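You operate a simulated robot arm through the tools that you are given. There is no shell and no other tool.

The job below is to be done with a simulated robot arm. You get a single attempt, and the scene is never put back.

TASK
Clamp the plug with the red shell and solder both its wires.
Fine: fan on and tip tinned first; the iron goes back in its stand.

Only the result counts: the job must be done as asked and must still hold three seconds after the hand-in. Knocking over, shifting, dropping, spilling or breaking anything else fails it.

THE ROBOT
A 6-joint arm with a two-finger gripper, fixed in place. Base frame: the origin is on the floor under the middle of its stand, x ahead of it, y to its left, z up; the work surface is at about z = 90. Readings come in cm, rad, newtons and seconds.
With the tool pointing down near the work surface it reaches from about 14 to 68 cm from the base axis. Its first joint turns from -1.152 to 1.152 rad. Payload 2.45 kg.
Tool frame: the origin (TCP) lies between the finger pads and is the grasp point; the fingertips stand 3 cm ahead of it; z points along the fingers, y is the line along which they close. The gripper opens to 10.6 cm; its body begins 7.9 cm behind the TCP.
Orientation is told as [roll, pitch, yaw] about the base's x, y, z axes, in that order, counted from this pose: with the fingers straight down and closing along the base's y, the tool's x points along the base's -x, its y along +y and its z along -z.

THE INTERFACE
- The arm moves only by the tool apply_moves. Its argument "moves" is a list of rows, each a list of 6 numbers: the shift along the tool's x, y, z in cm, then the turn, a rotation vector about the tool's x, y, z in rad. In form: [[tx, ty, tz, ax, ay, az], ...]. A call has 1 to 20 rows; each row is the pose to reach, as a shift and turn from the pose commanded when the call began, along the tool's axes at that moment. "jaw" is the gripper command, from -1 (fully open) to 1 (shut), values between in proportion, set as the call begins (left out, the last holds). Rows are played at 5 a second. More than 5 cm and 0.15 rad between two rows, or a gripper value outside its range, and nothing of the call is played. Where a pose cannot be reached the arm comes as near as it can. A force on the tool above 40 N (or 10 N above the force at the start of the call, whichever is more), or a blocked arm, ends the call early, and 0.2 s more pass. The fingers move at their own pace (about 15.3 cm/s each) and stop on an object; they squeeze with about 27 N. The grip force told is the motor's: it shows also when the fingers shut on nothing. Time passes only in rows, and 0.2 s behind the last, so rows that repeat a pose let the fingers close. It gives the time, the measured TCP pose, the force on the tool (base axes), the opening and the grip force at its end, in the units of the frame above (readings bear some noise), with the torque about the TCP (base axes, N m) and any sound that the robot's microphone picked up.
- Cameras (640 x 400 px; columns grow to the right, rows downward): "scene" is fixed at [6.14, 41.11, 141.29]; the picture's right is [-0.74, -0.67, 0.00], its down [-0.32, 0.35, -0.88] and it looks along [0.59, -0.65, -0.48] (base axes); focal length 214 px, centre (320, 200). "wrist" rides on the gripper at [7.6, -0.2, -10.6] in the tool frame; the picture's right is [0.02, 1.00, 0.00], its down [-0.78, 0.02, -0.62] and it looks along [-0.62, 0.01, 0.78] (tool axes); focal length 247 px, centre (320, 200). There is no depth. A picture from a camera that has moved, and an enlarged one, comes with that camera's place and axes in the base frame and with its lens.
- get_image(camera): a new picture of that camera. It takes no simulated time.
- close_up(camera, box): a new picture of the part [left, top, right, bottom] of that camera's present view, enlarged. It takes no simulated time.
- job_done(): hands the job in; it is judged then, once.

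Places have to be worked out from the pictures, the camera data and where the tool is seen. Open the gripper and draw the arm clear of the work before you hand the job in, unless the task says otherwise.

The tools are called after "Call:" as a command line: name --pt "numbers of a row" for each row, then --argument value for the rest, lists and objects as JSON in quotes. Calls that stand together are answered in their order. apply_moves: Moves the arm, as the interface text tells. Its arguments: {"type":"object","properties":{"moves":{"type":"array"},"jaw":{"type":"number"}},"required":["moves"]} The other tools are called the same way: get_image (camera) takes a picture; close_up (camera, box) takes an enlarged picture of a part of a camera's view; job_done () hands the job in.

At the start:

```text
time: 0.0
position: [38.64, -6.31, 132.84]
ee_rot: [-0.001, 0.0, 0.0]
contact_force: [0.2, -0.7, 0.6]
moment: [-0.03, -0.04, -0.01]
finger_gap: 10.61
grasp_force: 0.0
```

scene: 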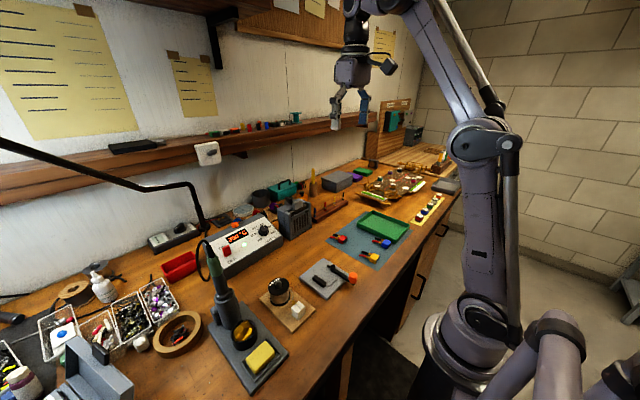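
wrist: 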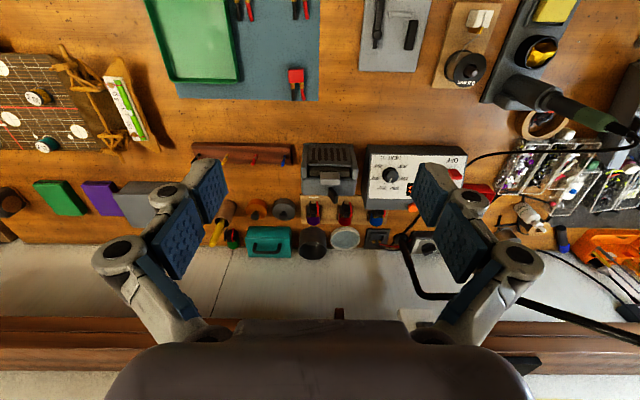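

I'll start by looking closely at the work area from both cameras before moving anything.

Call:
close_up --camera "scene" --box '[180, 200, 420, 350]'

Call:
close_up --camera "scene" --box '[310, 190, 430, 265]'

Call:
close_up --camera "wrist" --box '[140, 0, 340, 125]'

Call:
close_up --camera "wrist" --box '[340, 0, 640, 190]'

Call:
close_up --camera "wrist" --box '[180, 120, 500, 320]'

Call:
close_up --camera "scene" --box '[180, 300, 340, 400]'

```text
2.67 times, centred on (300, 275) of scene
camera zoom: at [6.14, 41.11, 141.29], right [-0.74, -0.67, 0.0], down [-0.32, 0.35, -0.88], along [0.59, -0.65, -0.48], focal length 572 px, centre (373, 0)
```

zoom: 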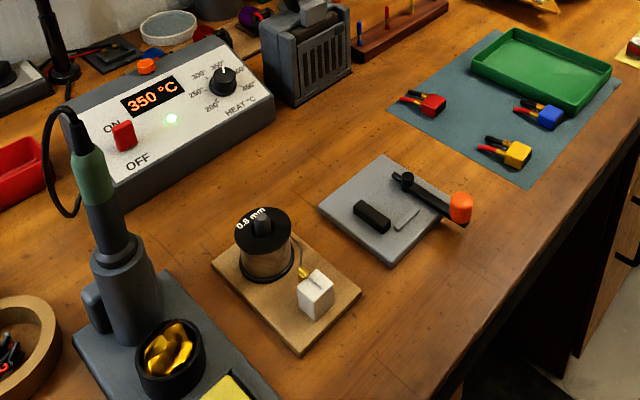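

```text
5.33 times, centred on (370, 228) of scene
camera zoom: at [6.14, 41.11, 141.29], right [-0.74, -0.67, 0.0], down [-0.32, 0.35, -0.88], along [0.59, -0.65, -0.48], focal length 1144 px, centre (53, 53)
```

zoom: 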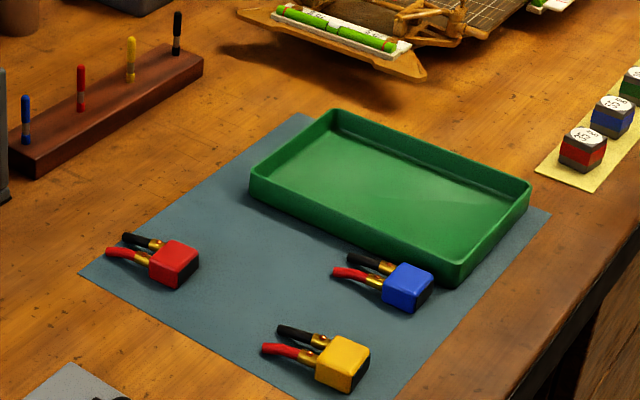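

```text
3.20 times, centred on (240, 62) of wrist
camera zoom: at [31.06, -6.61, 143.45], right [-0.02, 1.0, 0.0], down [0.78, 0.02, 0.62], along [0.62, 0.01, -0.78], focal length 790 px, centre (576, 640)
```

zoom: 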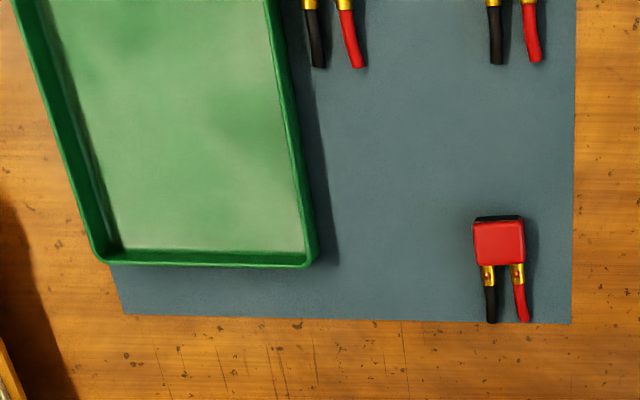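

```text
2.11 times, centred on (490, 95) of wrist
camera zoom: at [31.06, -6.61, 143.45], right [-0.02, 1.0, 0.0], down [0.78, 0.02, 0.62], along [0.62, 0.01, -0.78], focal length 520 px, centre (-38, 421)
```

zoom: 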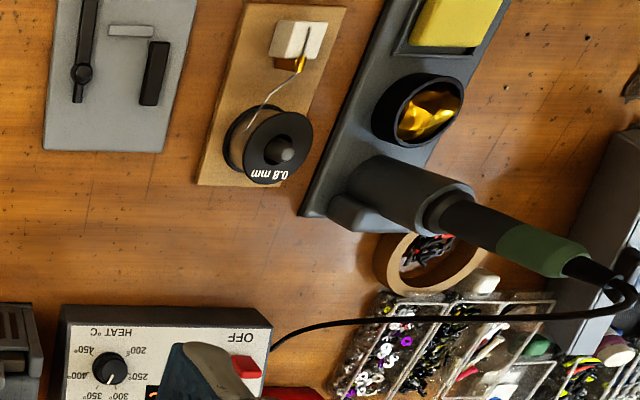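

```text
2.00 times, centred on (340, 220) of wrist
camera zoom: at [31.06, -6.61, 143.45], right [-0.02, 1.0, 0.0], down [0.78, 0.02, 0.62], along [0.62, 0.01, -0.78], focal length 494 px, centre (280, 160)
```

zoom: 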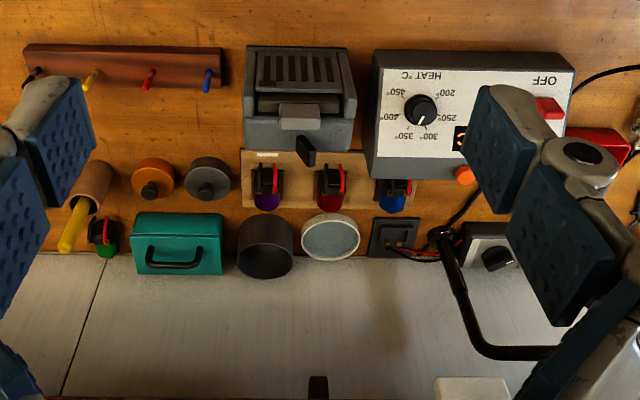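

```text
4.00 times, centred on (260, 350) of scene
camera zoom: at [6.14, 41.11, 141.29], right [-0.74, -0.67, 0.0], down [-0.32, 0.35, -0.88], along [0.59, -0.65, -0.48], focal length 858 px, centre (560, -400)
```

zoom: 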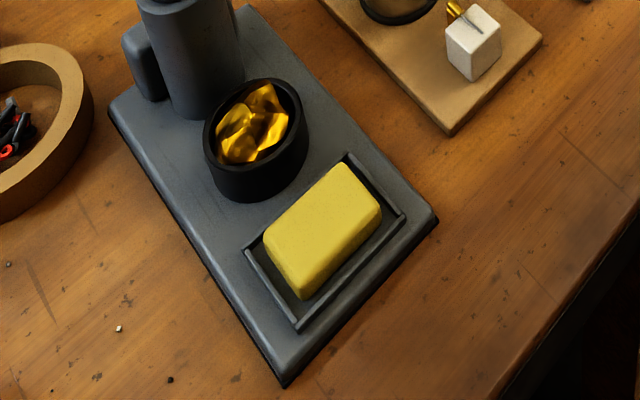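

The layout is clear at a coarse level: red plug near (42, -11), clamp near (35, 8), and the iron stand, solder block and fume box further left. Before planning I'll take higher zoom views of the clamp, fan, solder and iron.

Call:
close_up --camera "scene" --box '[295, 250, 367, 295]'

Call:
close_up --camera "scene" --box '[255, 185, 335, 245]'

Call:
close_up --camera "scene" --box '[250, 265, 322, 335]'

Call:
close_up --camera "scene" --box '[180, 230, 276, 350]'

Call:
close_up --camera "scene" --box '[325, 225, 365, 250]'

Call:
close_up --camera "wrist" --box '[295, 135, 365, 210]'

Call:
close_up --camera "wrist" --box '[350, 0, 500, 94]'

```text
8.89 times, centred on (331, 272) of scene
camera zoom: at [6.14, 41.11, 141.29], right [-0.74, -0.67, 0.0], down [-0.32, 0.35, -0.88], along [0.59, -0.65, -0.48], focal length 1906 px, centre (222, -444)
```

zoom: 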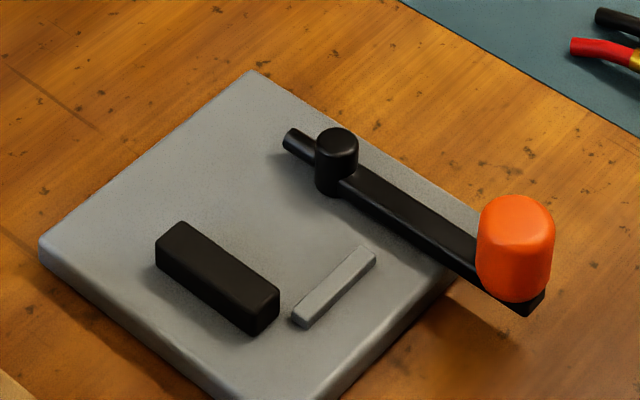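

```text
6.67 times, centred on (295, 215) of scene
camera zoom: at [6.14, 41.11, 141.29], right [-0.74, -0.67, 0.0], down [-0.32, 0.35, -0.88], along [0.59, -0.65, -0.48], focal length 1430 px, centre (487, 100)
```

zoom: 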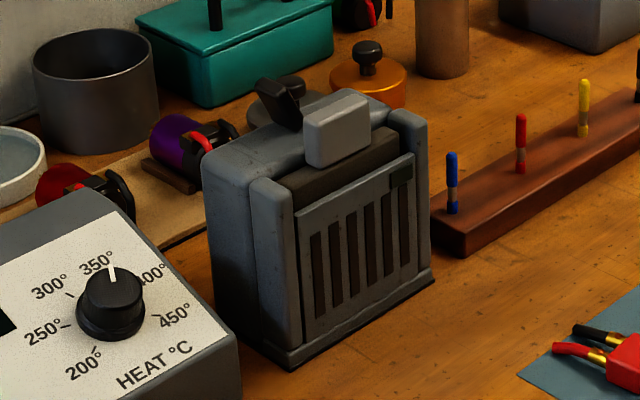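

```text
5.71 times, centred on (286, 300) of scene
camera zoom: at [6.14, 41.11, 141.29], right [-0.74, -0.67, 0.0], down [-0.32, 0.35, -0.88], along [0.59, -0.65, -0.48], focal length 1226 px, centre (514, -371)
```

zoom: 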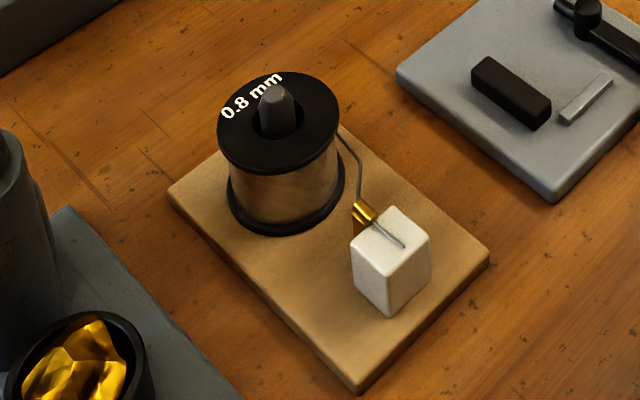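

```text
3.33 times, centred on (228, 290) of scene
camera zoom: at [6.14, 41.11, 141.29], right [-0.74, -0.67, 0.0], down [-0.32, 0.35, -0.88], along [0.59, -0.65, -0.48], focal length 715 px, centre (627, -100)
```

zoom: 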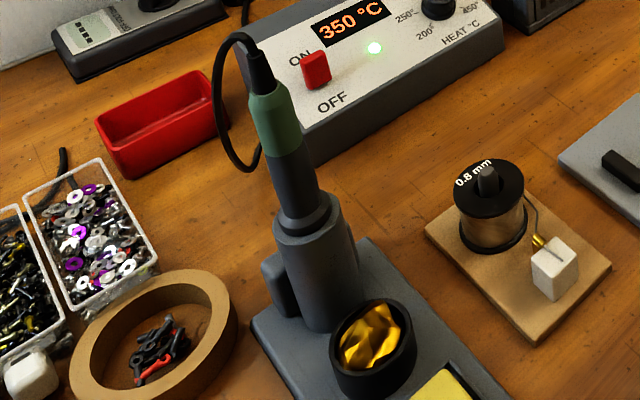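

```text
16.00 times, centred on (345, 238) of scene
camera zoom: at [6.14, 41.11, 141.29], right [-0.74, -0.67, 0.0], down [-0.32, 0.35, -0.88], along [0.59, -0.65, -0.48], focal length 3432 px, centre (-80, -400)
```

zoom: 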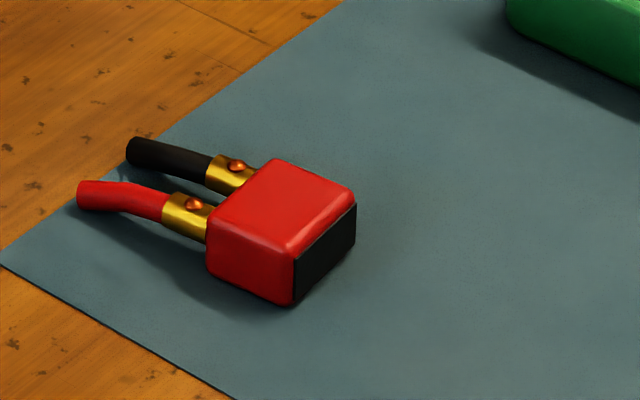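

```text
5.33 times, centred on (330, 172) of wrist
camera zoom: at [31.06, -6.61, 143.45], right [-0.02, 1.0, 0.0], down [0.78, 0.02, 0.62], along [0.62, 0.01, -0.78], focal length 1317 px, centre (267, 347)
```

zoom: 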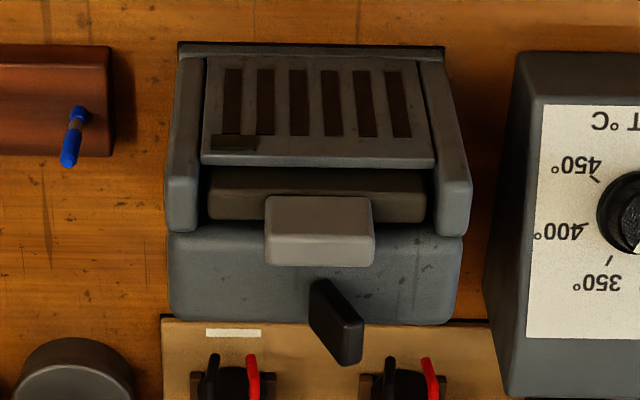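

```text
4.26 times, centred on (425, 47) of wrist
camera zoom: at [31.06, -6.61, 143.45], right [-0.02, 1.0, 0.0], down [0.78, 0.02, 0.62], along [0.62, 0.01, -0.78], focal length 1051 px, centre (-127, 851)
```

zoom: 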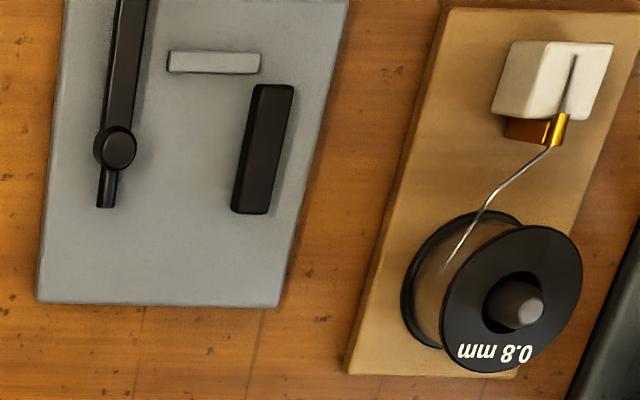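

The two views triangulate well: clamp plate x 30–41 / y 1–12 with its lever pivot at (35, 3), iron nearly vertical at (42.5, 32), solder wire end at about (31.8, 19.8, 93.6), and a black toggle on the fume box at (62, -3.5, 103). I'll move to a spot in free air that looks at the fan's switch up close.

Call:
apply_moves --pt "-2.4 0.6 3.7 0 0 0" --pt "-4.8 1.2 7.4 0 0 0" --pt "-7.2 1.8 11.1 0 0 0" --pt "-9.4 2.3 14.8 0 0 0" --jaw -1

Call:
get_image --camera "wrist"

Call:
close_up --camera "wrist" --box '[256, 140, 384, 220]'

Call:
get_image --camera "scene"

```text
time: 1.0
position: [48.07, -4.1, 117.93]
ee_rot: [0.0, -0.001, 0.0]
contact_force: [0.9, -0.8, 1.1]
moment: [-0.01, -0.02, -0.01]
finger_gap: 10.57
grasp_force: 0.0
```

```text
taken
camera wrist: at [40.45, -4.39, 128.64], right [-0.02, 1.0, 0.0], down [0.78, 0.02, 0.62], along [0.62, 0.01, -0.78], focal length 247 px, centre (320, 200)
```

wrist: 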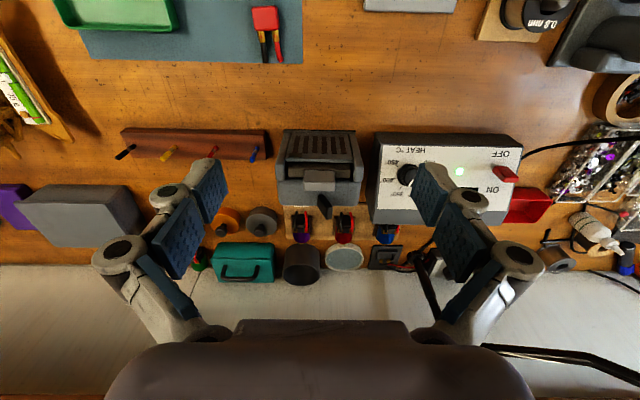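

```text
5.00 times, centred on (320, 180) of wrist
camera zoom: at [40.45, -4.39, 128.64], right [-0.02, 1.0, 0.0], down [0.78, 0.02, 0.62], along [0.62, 0.01, -0.78], focal length 1235 px, centre (320, 300)
```

zoom: 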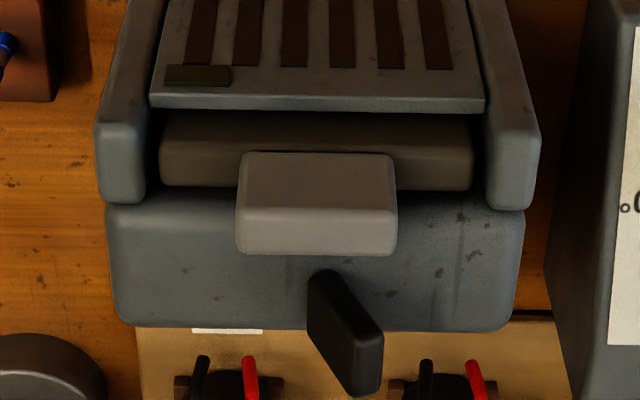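

```text
taken
```

scene: 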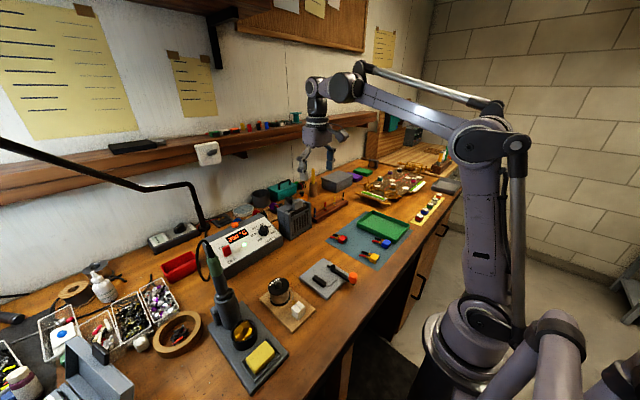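

The black paddle on the fan leans toward the wall and slightly left. I'll zoom the scene camera hard onto it, and onto the red plug and clamp for finer geometry.

Call:
close_up --camera "scene" --box '[283, 190, 323, 215]'

Call:
close_up --camera "wrist" --box '[300, 175, 348, 225]'

Call:
close_up --camera "wrist" --box '[240, 0, 304, 70]'

```text
16.00 times, centred on (303, 202) of scene
camera zoom: at [6.14, 41.11, 141.29], right [-0.74, -0.67, 0.0], down [-0.32, 0.35, -0.88], along [0.59, -0.65, -0.48], focal length 3432 px, centre (592, 160)
```

zoom: 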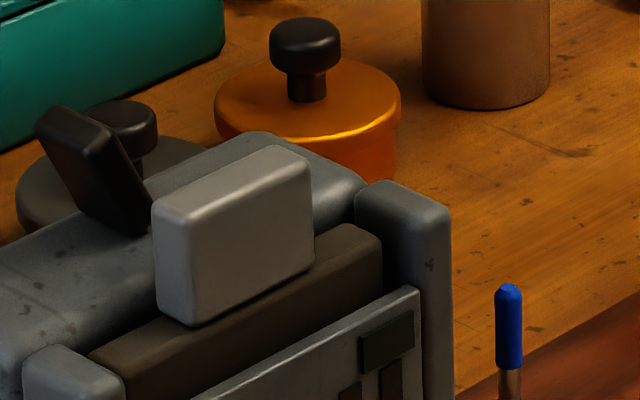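

```text
8.00 times, centred on (324, 200) of wrist
camera zoom: at [40.45, -4.39, 128.64], right [-0.02, 1.0, 0.0], down [0.78, 0.02, 0.62], along [0.62, 0.01, -0.78], focal length 1976 px, centre (288, 200)
```

zoom: 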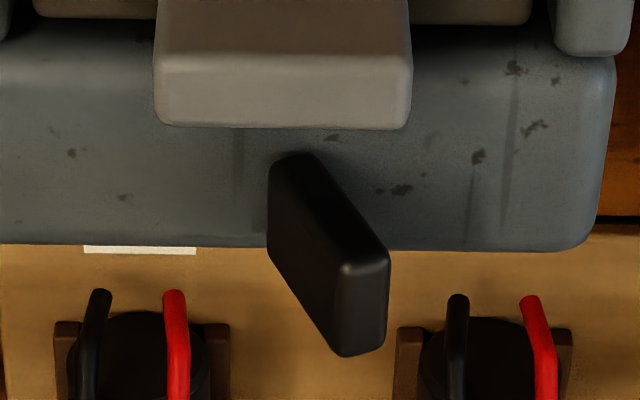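

```text
5.71 times, centred on (272, 35) of wrist
camera zoom: at [40.45, -4.39, 128.64], right [-0.02, 1.0, 0.0], down [0.78, 0.02, 0.62], along [0.62, 0.01, -0.78], focal length 1411 px, centre (594, 1143)
```

zoom: 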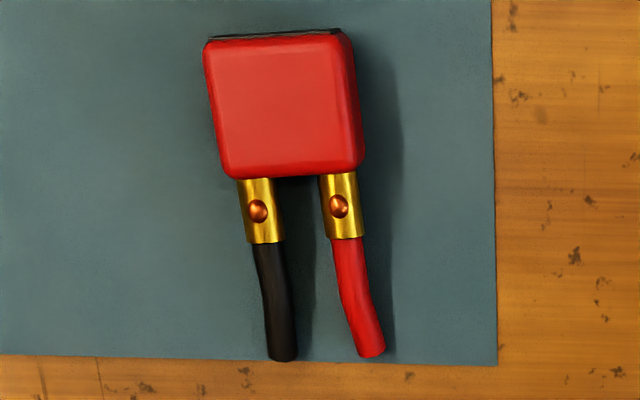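

The paddle's slab is wide along x and leans toward +y, with its base at about (62, -4.2) and tip near (62, -2.8, 104.1), so it flips sideways toward -y. Before acting I'll view the clamp from nearly overhead to get its mechanism and sizes.

Call:
apply_moves --pt "3.0 2.3 2.0 0 0 0" --pt "6.0 4.6 4.0 0 0 0" --pt "9.0 6.9 6.0 0 0 0" --pt "12.1 9.1 7.9 0 0 0"

Call:
get_image --camera "wrist"

Call:
close_up --camera "wrist" --box '[250, 0, 410, 130]'

```text
time: 2.0
position: [35.98, 5.16, 110.02]
ee_rot: [0.001, 0.0, 0.0]
contact_force: [-0.1, 1.0, -0.6]
moment: [0.0, -0.02, -0.02]
finger_gap: 10.57
grasp_force: 0.0
```

```text
taken
camera wrist: at [28.37, 4.8, 120.66], right [-0.02, 1.0, 0.0], down [0.78, 0.02, 0.62], along [0.62, 0.01, -0.78], focal length 247 px, centre (320, 200)
```

wrist: 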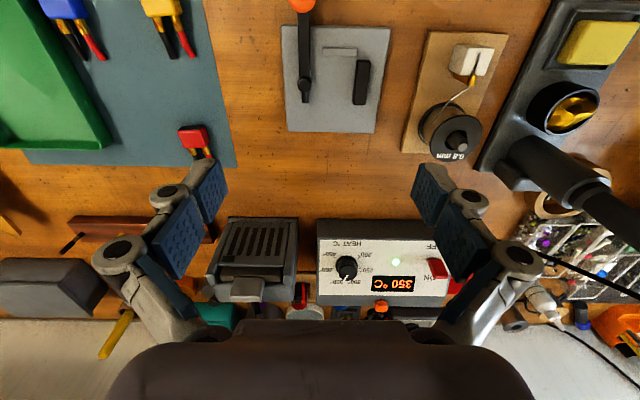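

```text
3.08 times, centred on (330, 65) of wrist
camera zoom: at [28.37, 4.8, 120.66], right [-0.02, 1.0, 0.0], down [0.78, 0.02, 0.62], along [0.62, 0.01, -0.78], focal length 760 px, centre (289, 615)
```

zoom: 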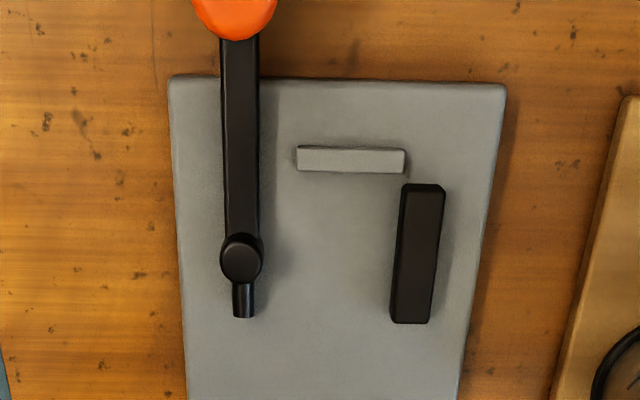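

The clamp is now clear: fixed jaw's inner face at y≈8.6, stop at x≈32.2, and a cam lever whose short nose should swing to +y when the orange handle swings toward -y. I need the finger thickness and the heights of the bar, lever and plug, so I'll zoom in on those.

Call:
close_up --camera "wrist" --box '[180, 145, 260, 225]'

Call:
close_up --camera "scene" --box '[265, 175, 355, 265]'

Call:
close_up --camera "scene" --box '[310, 258, 358, 288]'

Call:
close_up --camera "wrist" --box '[290, 0, 380, 50]'

Call:
close_up --camera "scene" --box '[325, 230, 357, 250]'

```text
5.00 times, centred on (220, 185) of wrist
camera zoom: at [28.37, 4.8, 120.66], right [-0.02, 1.0, 0.0], down [0.78, 0.02, 0.62], along [0.62, 0.01, -0.78], focal length 1235 px, centre (820, 275)
```

zoom: 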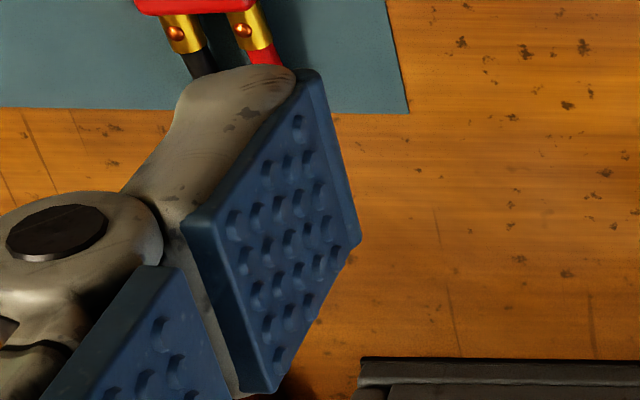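

```text
4.44 times, centred on (310, 220) of scene
camera zoom: at [6.14, 41.11, 141.29], right [-0.74, -0.67, 0.0], down [-0.32, 0.35, -0.88], along [0.59, -0.65, -0.48], focal length 953 px, centre (364, 111)
```

zoom: 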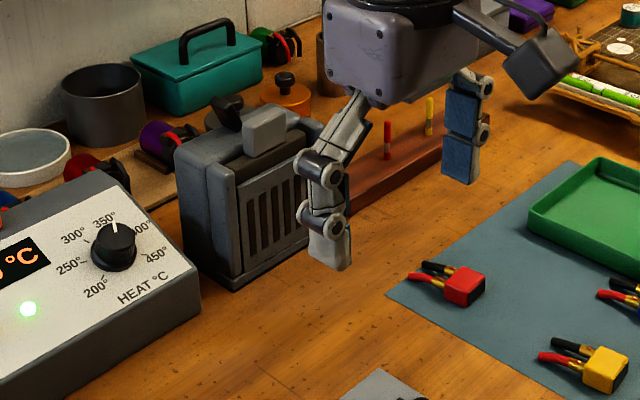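

```text
13.33 times, centred on (334, 273) of scene
camera zoom: at [6.14, 41.11, 141.29], right [-0.74, -0.67, 0.0], down [-0.32, 0.35, -0.88], along [0.59, -0.65, -0.48], focal length 2860 px, centre (133, -773)
```

zoom: 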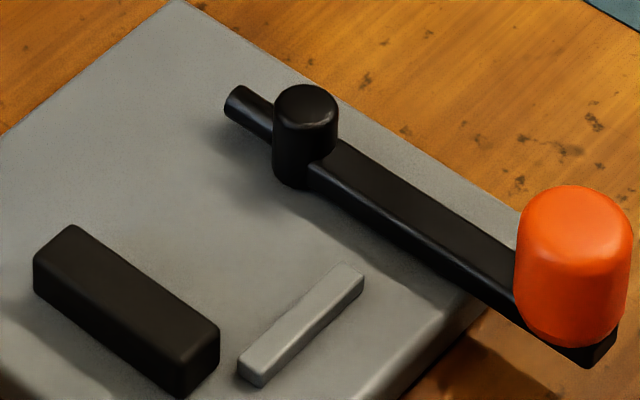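

```text
7.11 times, centred on (335, 25) of wrist
camera zoom: at [28.37, 4.8, 120.66], right [-0.02, 1.0, 0.0], down [0.78, 0.02, 0.62], along [0.62, 0.01, -0.78], focal length 1756 px, centre (213, 1444)
```

zoom: 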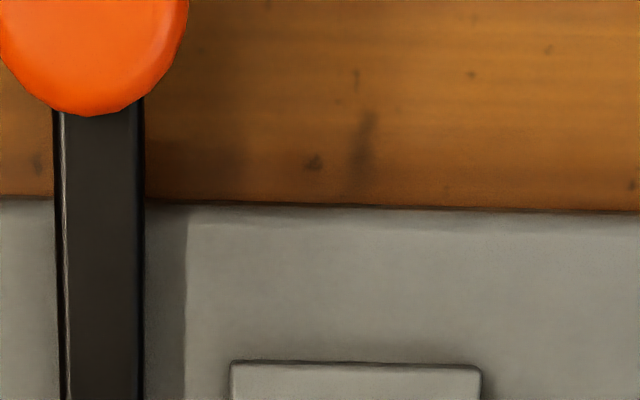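

```text
16.00 times, centred on (341, 240) of scene
camera zoom: at [6.14, 41.11, 141.29], right [-0.74, -0.67, 0.0], down [-0.32, 0.35, -0.88], along [0.59, -0.65, -0.48], focal length 3432 px, centre (-16, -440)
```

zoom: 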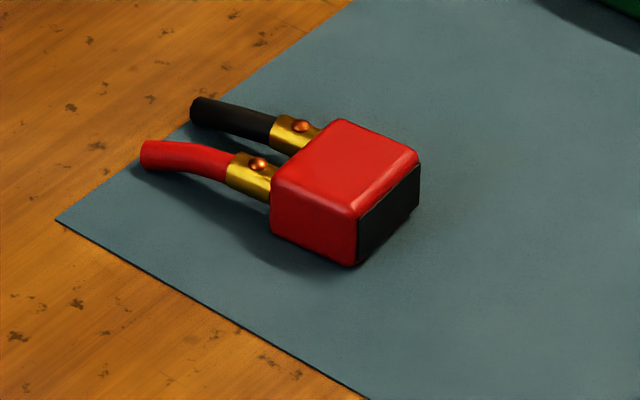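

The fingers are about 1.5 cm thick, so I'll later hold the plug by its upper half and drop it a few millimetres between jaw and lever. First comes the fan: I'll shut the fingers and travel high to the +y side of the paddle.

Call:
apply_moves --pt "-3 -0.4 -2.5 0 0 0" --pt "-6.5 -0.8 -5 0 0 0" --pt "-10.5 -1.2 -7.5 0 0 0" --pt "-15 -1.6 -9 0 0 0" --pt "-19.5 -2.2 -9 0 0 0" --pt "-23.5 -2.8 -9 0 0 0" --pt "-26.3 -3.16 -9 0 0 0" --jaw 1

Call:
get_image --camera "wrist"

Call:
close_up --camera "scene" --box '[255, 140, 351, 240]'

```text
time: 3.6
position: [58.17, 2.04, 117.13]
ee_rot: [0.002, 0.0, 0.0]
contact_force: [-0.7, -0.1, 0.0]
moment: [-0.01, -0.02, 0.02]
finger_gap: 0.0
grasp_force: 27.1
out of reach, approached as far as the arm can: row 6, 7
```

```text
taken
camera wrist: at [50.6, 1.7, 127.71], right [-0.02, 1.0, 0.0], down [0.78, 0.02, 0.62], along [0.62, 0.01, -0.78], focal length 247 px, centre (320, 200)
```

wrist: 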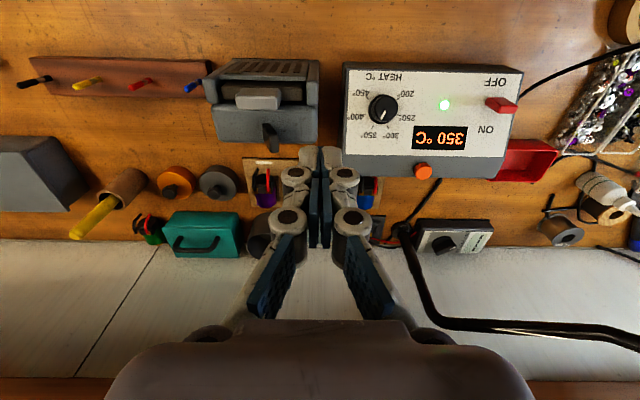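

```text
4.00 times, centred on (303, 190) of scene
camera zoom: at [6.14, 41.11, 141.29], right [-0.74, -0.67, 0.0], down [-0.32, 0.35, -0.88], along [0.59, -0.65, -0.48], focal length 858 px, centre (388, 240)
```

zoom: 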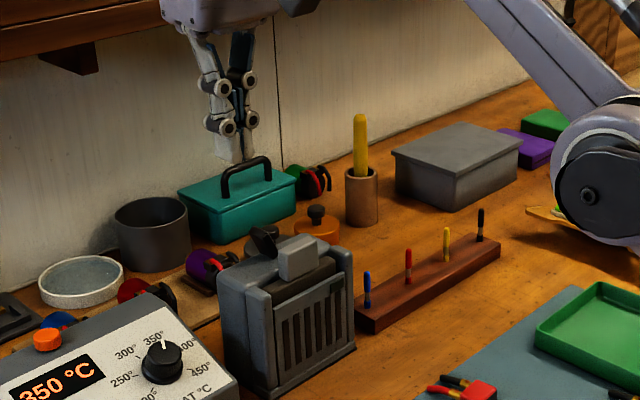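

At this height the arm ran out of reach at x=58; reach grows as the tool descends. I'll lower a little to see how the commanded pose carries over, still well above the fan (paddle tip at z≈104, fingertips now at 114).

Call:
apply_moves --pt "0 0 2 0 0 0" --pt "0 0 4 0 0 0"

```text
time: 4.2
position: [58.08, 2.01, 113.11]
ee_rot: [-0.001, 0.001, 0.001]
contact_force: [-0.1, 0.5, 0.1]
moment: [0.0, 0.0, 0.01]
finger_gap: 0.0
grasp_force: 26.7
```

The commanded pose is clipped to the actual one, good. Now I go down and forward to x≈62.3 beside the paddle, staying on its +y side.

Call:
apply_moves --pt "0 0 3.0 0 0 0" --pt "0 0 5.9 0 0 0" --pt "-2.1 0 5.9 0 0 0" --pt "-4.2 0 5.9 0 0 0" --pt "-4.2 0 6.7 0 0 0"

Call:
get_image --camera "wrist"

Call:
close_up --camera "scene" --box '[265, 170, 329, 220]'

```text
time: 5.4
position: [62.37, 1.98, 106.45]
ee_rot: [0.001, 0.0, 0.0]
contact_force: [0.3, 0.0, -0.2]
moment: [-0.05, -0.01, 0.01]
finger_gap: 0.02
grasp_force: 27.4
```

```text
taken
camera wrist: at [54.72, 1.71, 117.09], right [-0.02, 1.0, 0.0], down [0.78, 0.02, 0.62], along [0.62, 0.01, -0.78], focal length 247 px, centre (320, 200)
```

wrist: 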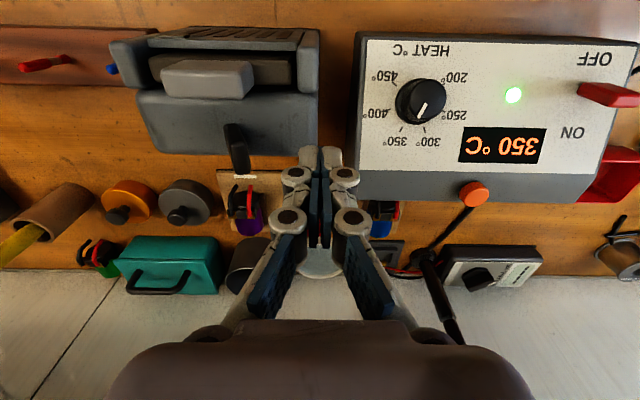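

```text
8.00 times, centred on (297, 195) of scene
camera zoom: at [6.14, 41.11, 141.29], right [-0.74, -0.67, 0.0], down [-0.32, 0.35, -0.88], along [0.59, -0.65, -0.48], focal length 1716 px, centre (504, 240)
```

zoom: 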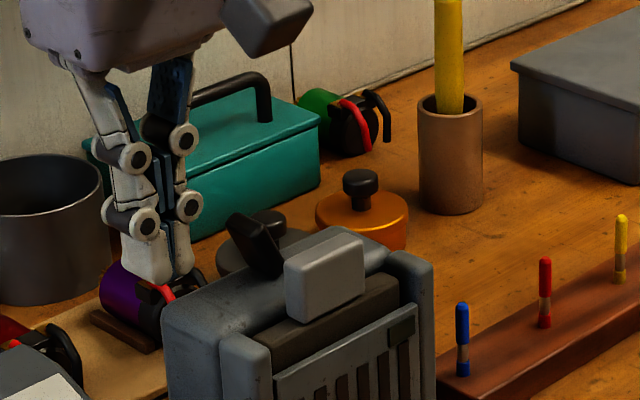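

The fingers are level with the paddle, about 3 cm to its +y side. I'll dip another 0.5 cm and push slowly toward -y, reading force and sound.

Call:
apply_moves --pt "0 0 0.5 0 0 0" --pt "0 -1.0 0.5 0 0 0" --pt "0 -2.0 0.5 0 0 0" --pt "0 -2.6 0.5 0 0 0" --pt "0 -3.1 0.5 0 0 0" --pt "0 -3.6 0.5 0 0 0" --pt "0 -4.0 0.5 0 0 0"

Call:
close_up --camera "scene" --box '[265, 170, 329, 220]'

Call:
get_image --camera "wrist"

```text
time: 7.0
position: [62.43, -2.1, 105.97]
ee_rot: [0.001, 0.0, -0.001]
contact_force: [-0.1, 0.1, 0.7]
moment: [0.02, -0.03, -0.01]
finger_gap: 0.01
grasp_force: 26.5
```

```text
8.00 times, centred on (297, 195) of scene
camera zoom: at [6.14, 41.11, 141.29], right [-0.74, -0.67, 0.0], down [-0.32, 0.35, -0.88], along [0.59, -0.65, -0.48], focal length 1716 px, centre (504, 240)
```

zoom: 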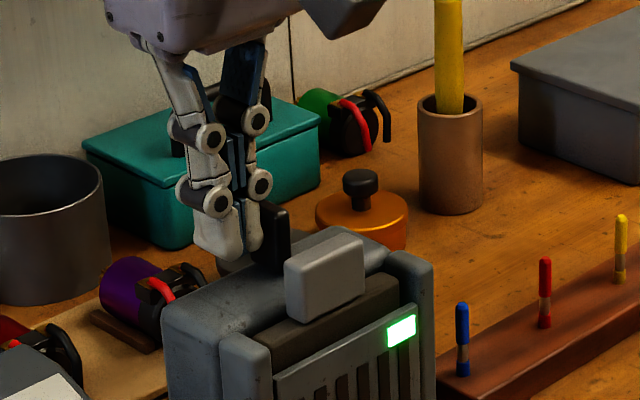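

```text
taken
camera wrist: at [54.74, -2.3, 116.64], right [-0.02, 1.0, 0.0], down [0.78, 0.02, 0.62], along [0.62, 0.01, -0.78], focal length 247 px, centre (320, 200)
```

wrist: 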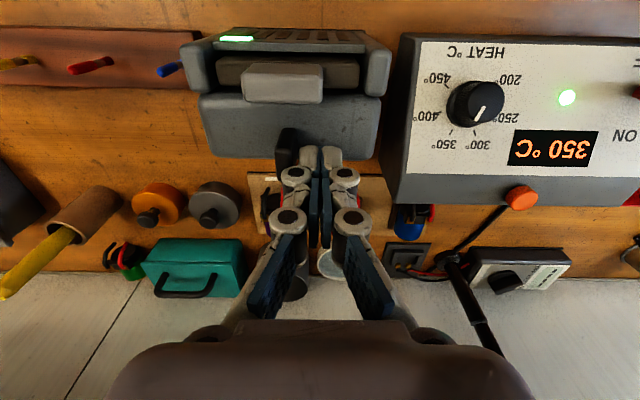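

The fan's green light just came on with the paddle near upright. I'll push it gently on to its full throw so it can't fall back, watching the force.

Call:
apply_moves --pt "0 -0.4 0 0 0 0" --pt "0 -0.8 0 0 0 0" --pt "0 -1.2 0 0 0 0"

Call:
close_up --camera "scene" --box '[265, 170, 329, 220]'

```text
time: 7.8
position: [62.39, -3.22, 106.02]
ee_rot: [0.0, 0.0, -0.002]
contact_force: [0.4, 0.7, 0.3]
moment: [0.01, -0.01, 0.06]
finger_gap: 0.0
grasp_force: 27.4
```

```text
8.00 times, centred on (297, 195) of scene
camera zoom: at [6.14, 41.11, 141.29], right [-0.74, -0.67, 0.0], down [-0.32, 0.35, -0.88], along [0.59, -0.65, -0.48], focal length 1716 px, centre (504, 240)
```

zoom: 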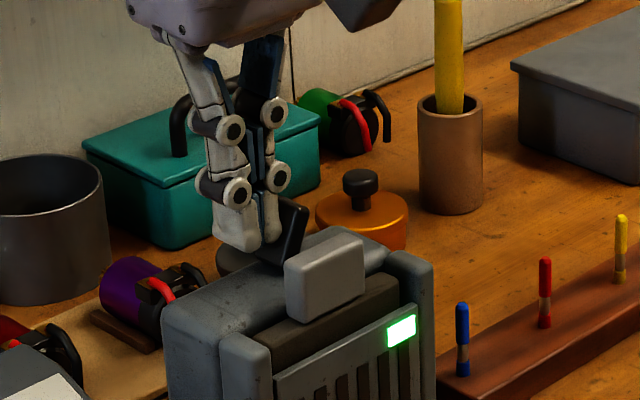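

The paddle now leans to -y almost as far as it leaned the other way. One more small nudge to its stop, then I back off and lift away.

Call:
apply_moves --pt "0 -0.3 0 0 0 0" --pt "0 -0.5 0 0 0 0"

```text
time: 8.4
position: [62.32, -3.5, 106.06]
ee_rot: [0.002, -0.001, 0.001]
contact_force: [3.8, 6.9, 9.9]
moment: [0.05, -0.01, -0.03]
finger_gap: 0.03
grasp_force: 26.8
```

The force rise shows the paddle is on its stop. I back away to +y and lift clear.

Call:
apply_moves --pt "0 1.0 0 0 0 0" --pt "0 2.5 0 0 0 0" --pt "0 2.5 -2 0 0 0" --pt "4.5 2.5 -4 0 0 0"

Call:
close_up --camera "scene" --box '[265, 170, 329, 220]'

```text
time: 9.4
position: [57.77, -1.23, 109.96]
ee_rot: [0.0, -0.003, 0.001]
contact_force: [-0.3, 0.5, -0.1]
moment: [0.02, -0.05, -0.01]
finger_gap: 0.01
grasp_force: 27.4
```

```text
8.00 times, centred on (297, 195) of scene
camera zoom: at [6.14, 41.11, 141.29], right [-0.74, -0.67, 0.0], down [-0.32, 0.35, -0.88], along [0.59, -0.65, -0.48], focal length 1716 px, centre (504, 240)
```

zoom: 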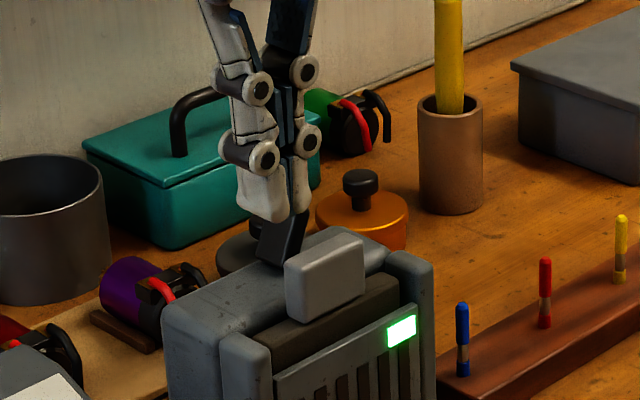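

The fan light stays on. Now I go to the red plug, opening the fingers and stopping with the camera nearly above it to measure.

Call:
apply_moves --pt "2.5 -2.5 -0.5 0 0 0" --pt "5.0 -5.0 0 0 0 0" --pt "7.5 -7.5 1 0 0 0" --pt "9.8 -9.8 2 0 0 0" --jaw -1

Call:
get_image --camera "wrist"

Call:
close_up --camera "wrist" --box '[280, 20, 360, 110]'

```text
time: 10.4
position: [47.95, -11.03, 108.06]
ee_rot: [0.0, 0.001, 0.0]
contact_force: [-0.1, 0.4, 0.5]
moment: [-0.02, -0.05, 0.04]
finger_gap: 10.63
grasp_force: 0.1
```

```text
taken
camera wrist: at [40.32, -11.31, 118.64], right [-0.02, 1.0, 0.0], down [0.78, 0.02, 0.62], along [0.62, 0.01, -0.78], focal length 247 px, centre (320, 200)
```

wrist: 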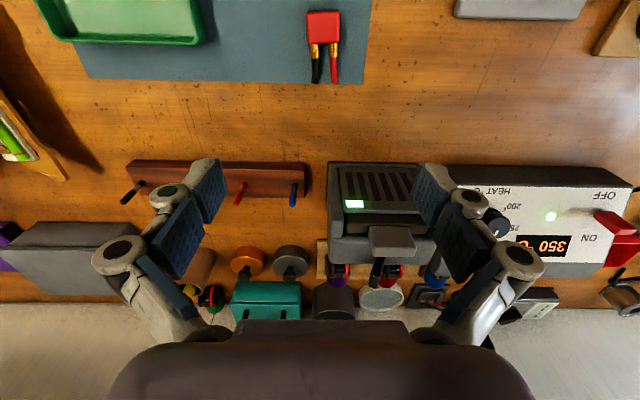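

```text
4.44 times, centred on (320, 65) of wrist
camera zoom: at [40.32, -11.31, 118.64], right [-0.02, 1.0, 0.0], down [0.78, 0.02, 0.62], along [0.62, 0.01, -0.78], focal length 1098 px, centre (320, 800)
```

zoom: 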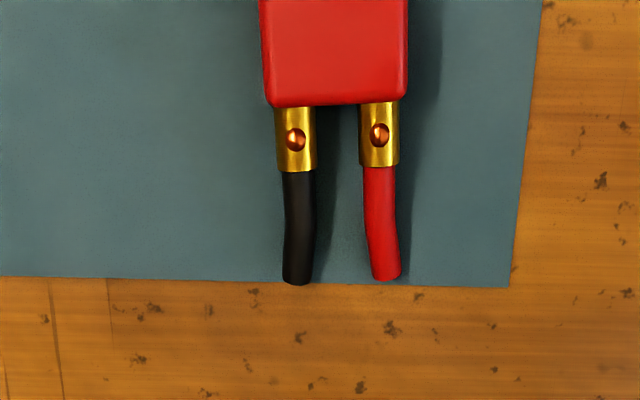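

The plug's shell is about 3.05 cm wide in y, centred at (42.0, -11.0), with its joints 0.65 cm behind the shell at y≈-11.9 and -10.05. I'll lower over it with the fingers open and check alignment.

Call:
apply_moves --pt "2 0 3.4 0 0 0" --pt "4 0 6.8 0 0 0" --pt "5.95 0.03 10 0 0 0" --pt "5.95 0.03 12 0 0 0"

Call:
get_image --camera "wrist"

Call:
close_up --camera "wrist" --box '[240, 100, 400, 200]'

Call:
close_up --camera "scene" --box '[309, 215, 373, 255]'

```text
time: 11.4
position: [41.94, -11.07, 95.98]
ee_rot: [0.0, 0.0, -0.001]
contact_force: [-0.4, -0.1, 0.8]
moment: [-0.01, 0.0, -0.03]
finger_gap: 10.61
grasp_force: 0.0
```

```text
taken
camera wrist: at [34.37, -11.26, 106.58], right [-0.02, 1.0, 0.0], down [0.78, 0.02, 0.62], along [0.62, 0.01, -0.78], focal length 247 px, centre (320, 200)
```

wrist: 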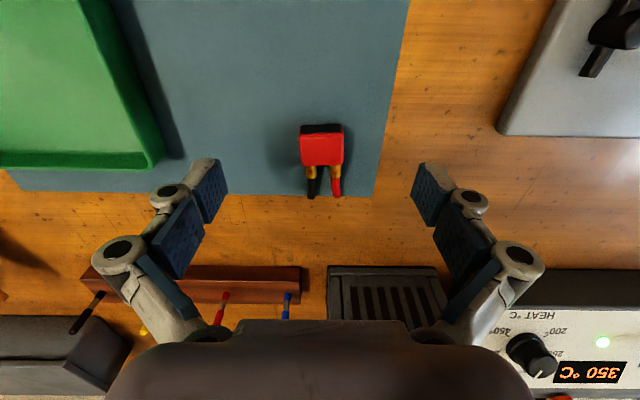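

```text
4.00 times, centred on (320, 150) of wrist
camera zoom: at [34.37, -11.26, 106.58], right [-0.02, 1.0, 0.0], down [0.78, 0.02, 0.62], along [0.62, 0.01, -0.78], focal length 988 px, centre (320, 400)
```

zoom: 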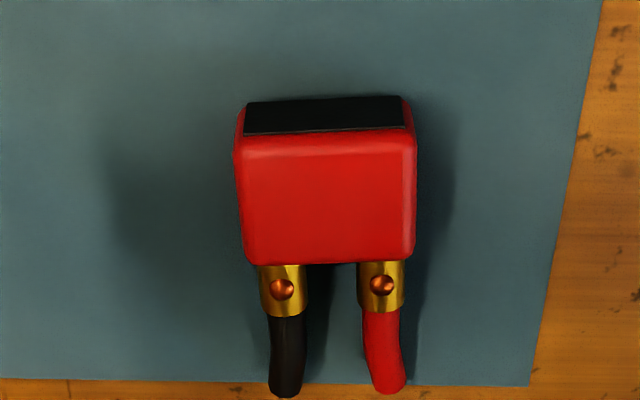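

```text
10.00 times, centred on (341, 235) of scene
camera zoom: at [6.14, 41.11, 141.29], right [-0.74, -0.67, 0.0], down [-0.32, 0.35, -0.88], along [0.59, -0.65, -0.48], focal length 2145 px, centre (110, -150)
```

zoom: 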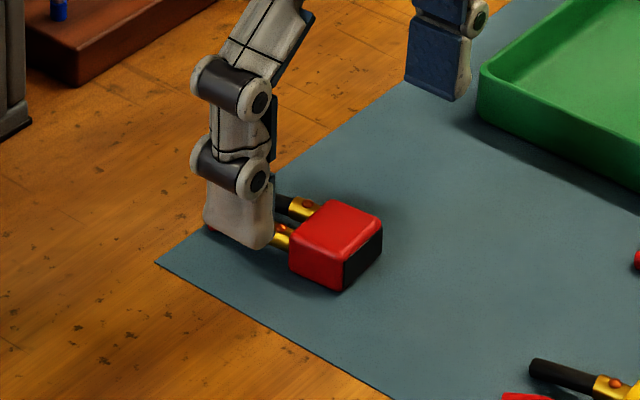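

The tool is centred on the shell within 0.1 cm. I'll lower so the fingertips overlap only the upper part of the shell (tips at z≈90.9) and then close.

Call:
apply_moves --pt "-0.15 0.03 1.0 0 0 0" --pt "-0.15 0.03 2.1 0 0 0"

Call:
close_up --camera "scene" --box '[309, 215, 373, 255]'

Call:
close_up --camera "wrist" --box '[180, 100, 460, 275]'

```text
time: 12.0
position: [42.09, -10.93, 93.81]
ee_rot: [0.001, -0.001, 0.001]
contact_force: [1.2, -0.1, -0.1]
moment: [0.01, -0.03, 0.0]
finger_gap: 10.6
grasp_force: 0.2
```

```text
10.00 times, centred on (341, 235) of scene
camera zoom: at [6.14, 41.11, 141.29], right [-0.74, -0.67, 0.0], down [-0.32, 0.35, -0.88], along [0.59, -0.65, -0.48], focal length 2145 px, centre (110, -150)
```

zoom: 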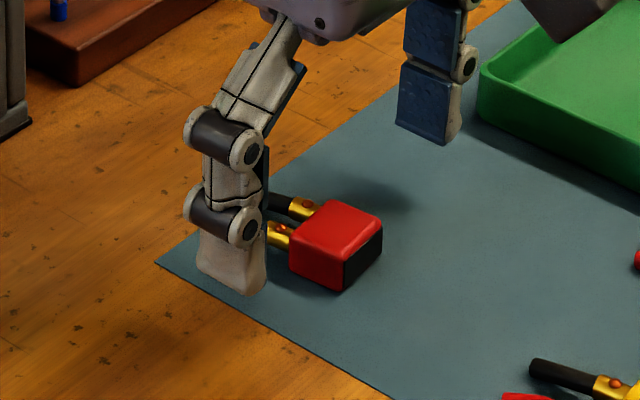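

```text
2.29 times, centred on (320, 188) of wrist
camera zoom: at [34.58, -11.22, 104.47], right [-0.02, 1.0, 0.0], down [0.78, 0.02, 0.62], along [0.62, 0.01, -0.78], focal length 564 px, centre (320, 229)
```

zoom: 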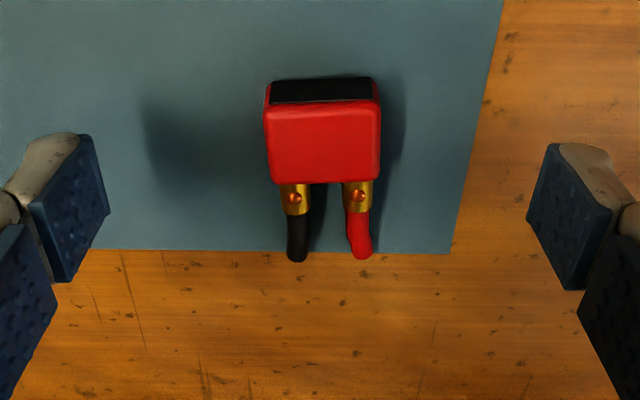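

Both fingertips flank the shell cleanly. Closing the gripper now and letting it settle.

Call:
apply_moves --pt "0 0 0 0 0 0" --pt "0 0 0 0 0 0" --pt "0 0 0 0 0 0" --jaw 1

Call:
close_up --camera "scene" --box '[309, 215, 373, 255]'

Call:
close_up --camera "wrist" --box '[240, 100, 400, 200]'

```text
time: 12.8
position: [42.18, -11.01, 93.82]
ee_rot: [0.0, 0.001, 0.001]
contact_force: [0.0, 0.4, 3.7]
moment: [-0.01, -0.03, 0.02]
finger_gap: 2.85
grasp_force: 26.5
```

```text
10.00 times, centred on (341, 235) of scene
camera zoom: at [6.14, 41.11, 141.29], right [-0.74, -0.67, 0.0], down [-0.32, 0.35, -0.88], along [0.59, -0.65, -0.48], focal length 2145 px, centre (110, -150)
```

zoom: 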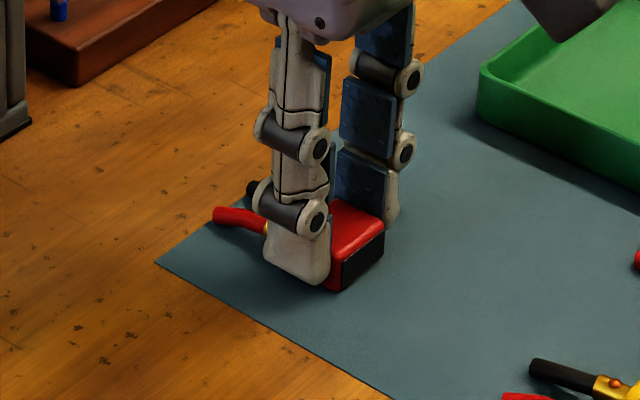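

```text
4.00 times, centred on (320, 150) of wrist
camera zoom: at [34.58, -11.22, 104.49], right [-0.02, 1.0, 0.0], down [0.78, 0.02, 0.62], along [0.62, 0.01, -0.78], focal length 988 px, centre (320, 400)
```

zoom: 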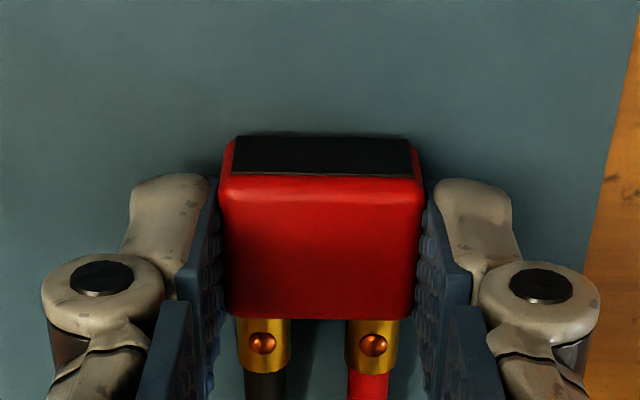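

Gripped at a 2.85 cm width. I'll lift a few centimetres and check how far the shell protrudes below the fingertips and that it hangs level.

Call:
apply_moves --pt "0 0 -1 0 0 0" --pt "0 0 -4 0 0 0" --pt "0 0 -8 0 0 0"

Call:
close_up --camera "scene" --box '[309, 185, 373, 225]'

Call:
close_up --camera "scene" --box '[325, 200, 357, 220]'

Call:
close_up --camera "wrist" --box '[240, 100, 400, 200]'

```text
time: 13.6
position: [42.14, -10.96, 101.88]
ee_rot: [0.0, -0.001, -0.001]
contact_force: [-0.9, -0.7, -0.1]
moment: [0.02, -0.02, 0.02]
finger_gap: 2.87
grasp_force: 26.8
```

```text
10.00 times, centred on (341, 205) of scene
camera zoom: at [6.14, 41.11, 141.29], right [-0.74, -0.67, 0.0], down [-0.32, 0.35, -0.88], along [0.59, -0.65, -0.48], focal length 2145 px, centre (110, 150)
```

zoom: 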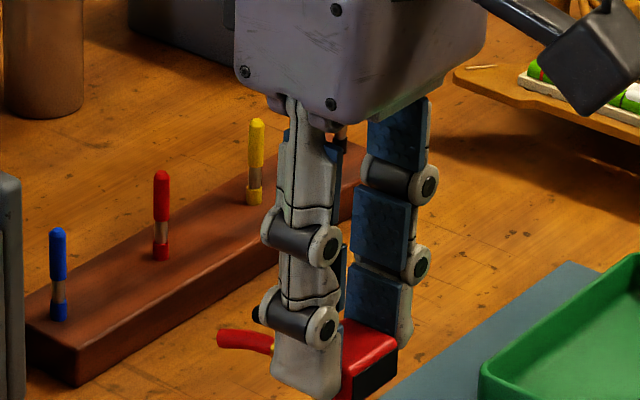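

```text
16.00 times, centred on (341, 210) of scene
camera zoom: at [6.14, 41.11, 141.29], right [-0.74, -0.67, 0.0], down [-0.32, 0.35, -0.88], along [0.59, -0.65, -0.48], focal length 3432 px, centre (-16, 40)
```

zoom: 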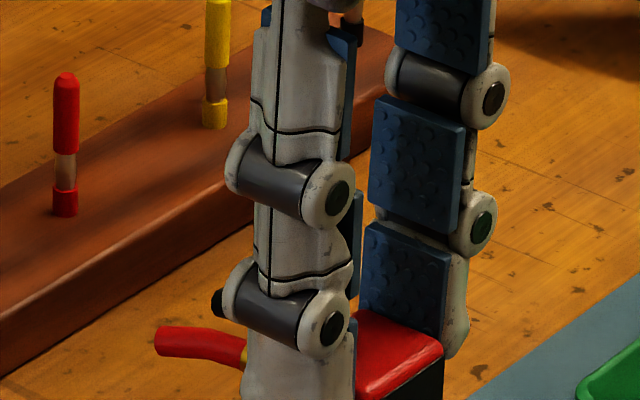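

```text
4.00 times, centred on (320, 150) of wrist
camera zoom: at [34.61, -11.2, 112.52], right [-0.02, 1.0, 0.0], down [0.78, 0.02, 0.62], along [0.62, 0.01, -0.78], focal length 988 px, centre (320, 400)
```

zoom: 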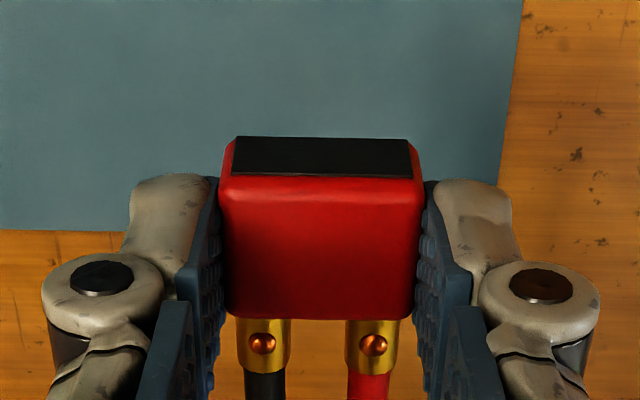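

Held firmly and level. I'll look a little lower in the scene view to see the plug's underside relative to the fingertips.

Call:
close_up --camera "scene" --box '[325, 212, 357, 232]'

Call:
get_image --camera "scene"

```text
16.00 times, centred on (341, 222) of scene
camera zoom: at [6.14, 41.11, 141.29], right [-0.74, -0.67, 0.0], down [-0.32, 0.35, -0.88], along [0.59, -0.65, -0.48], focal length 3432 px, centre (-16, -152)
```

zoom: 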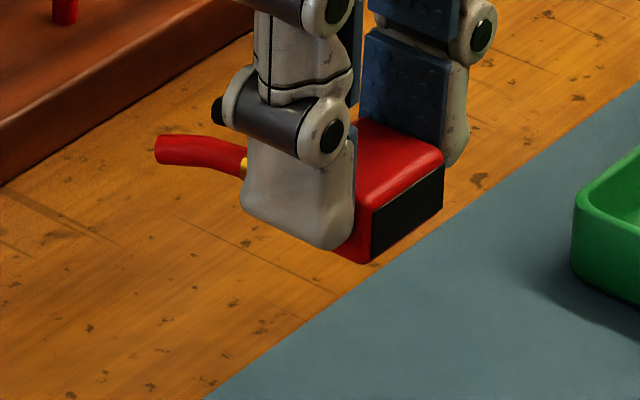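

```text
taken
```

scene: 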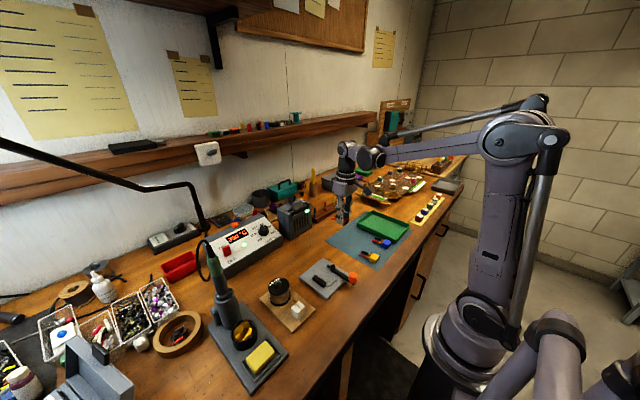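

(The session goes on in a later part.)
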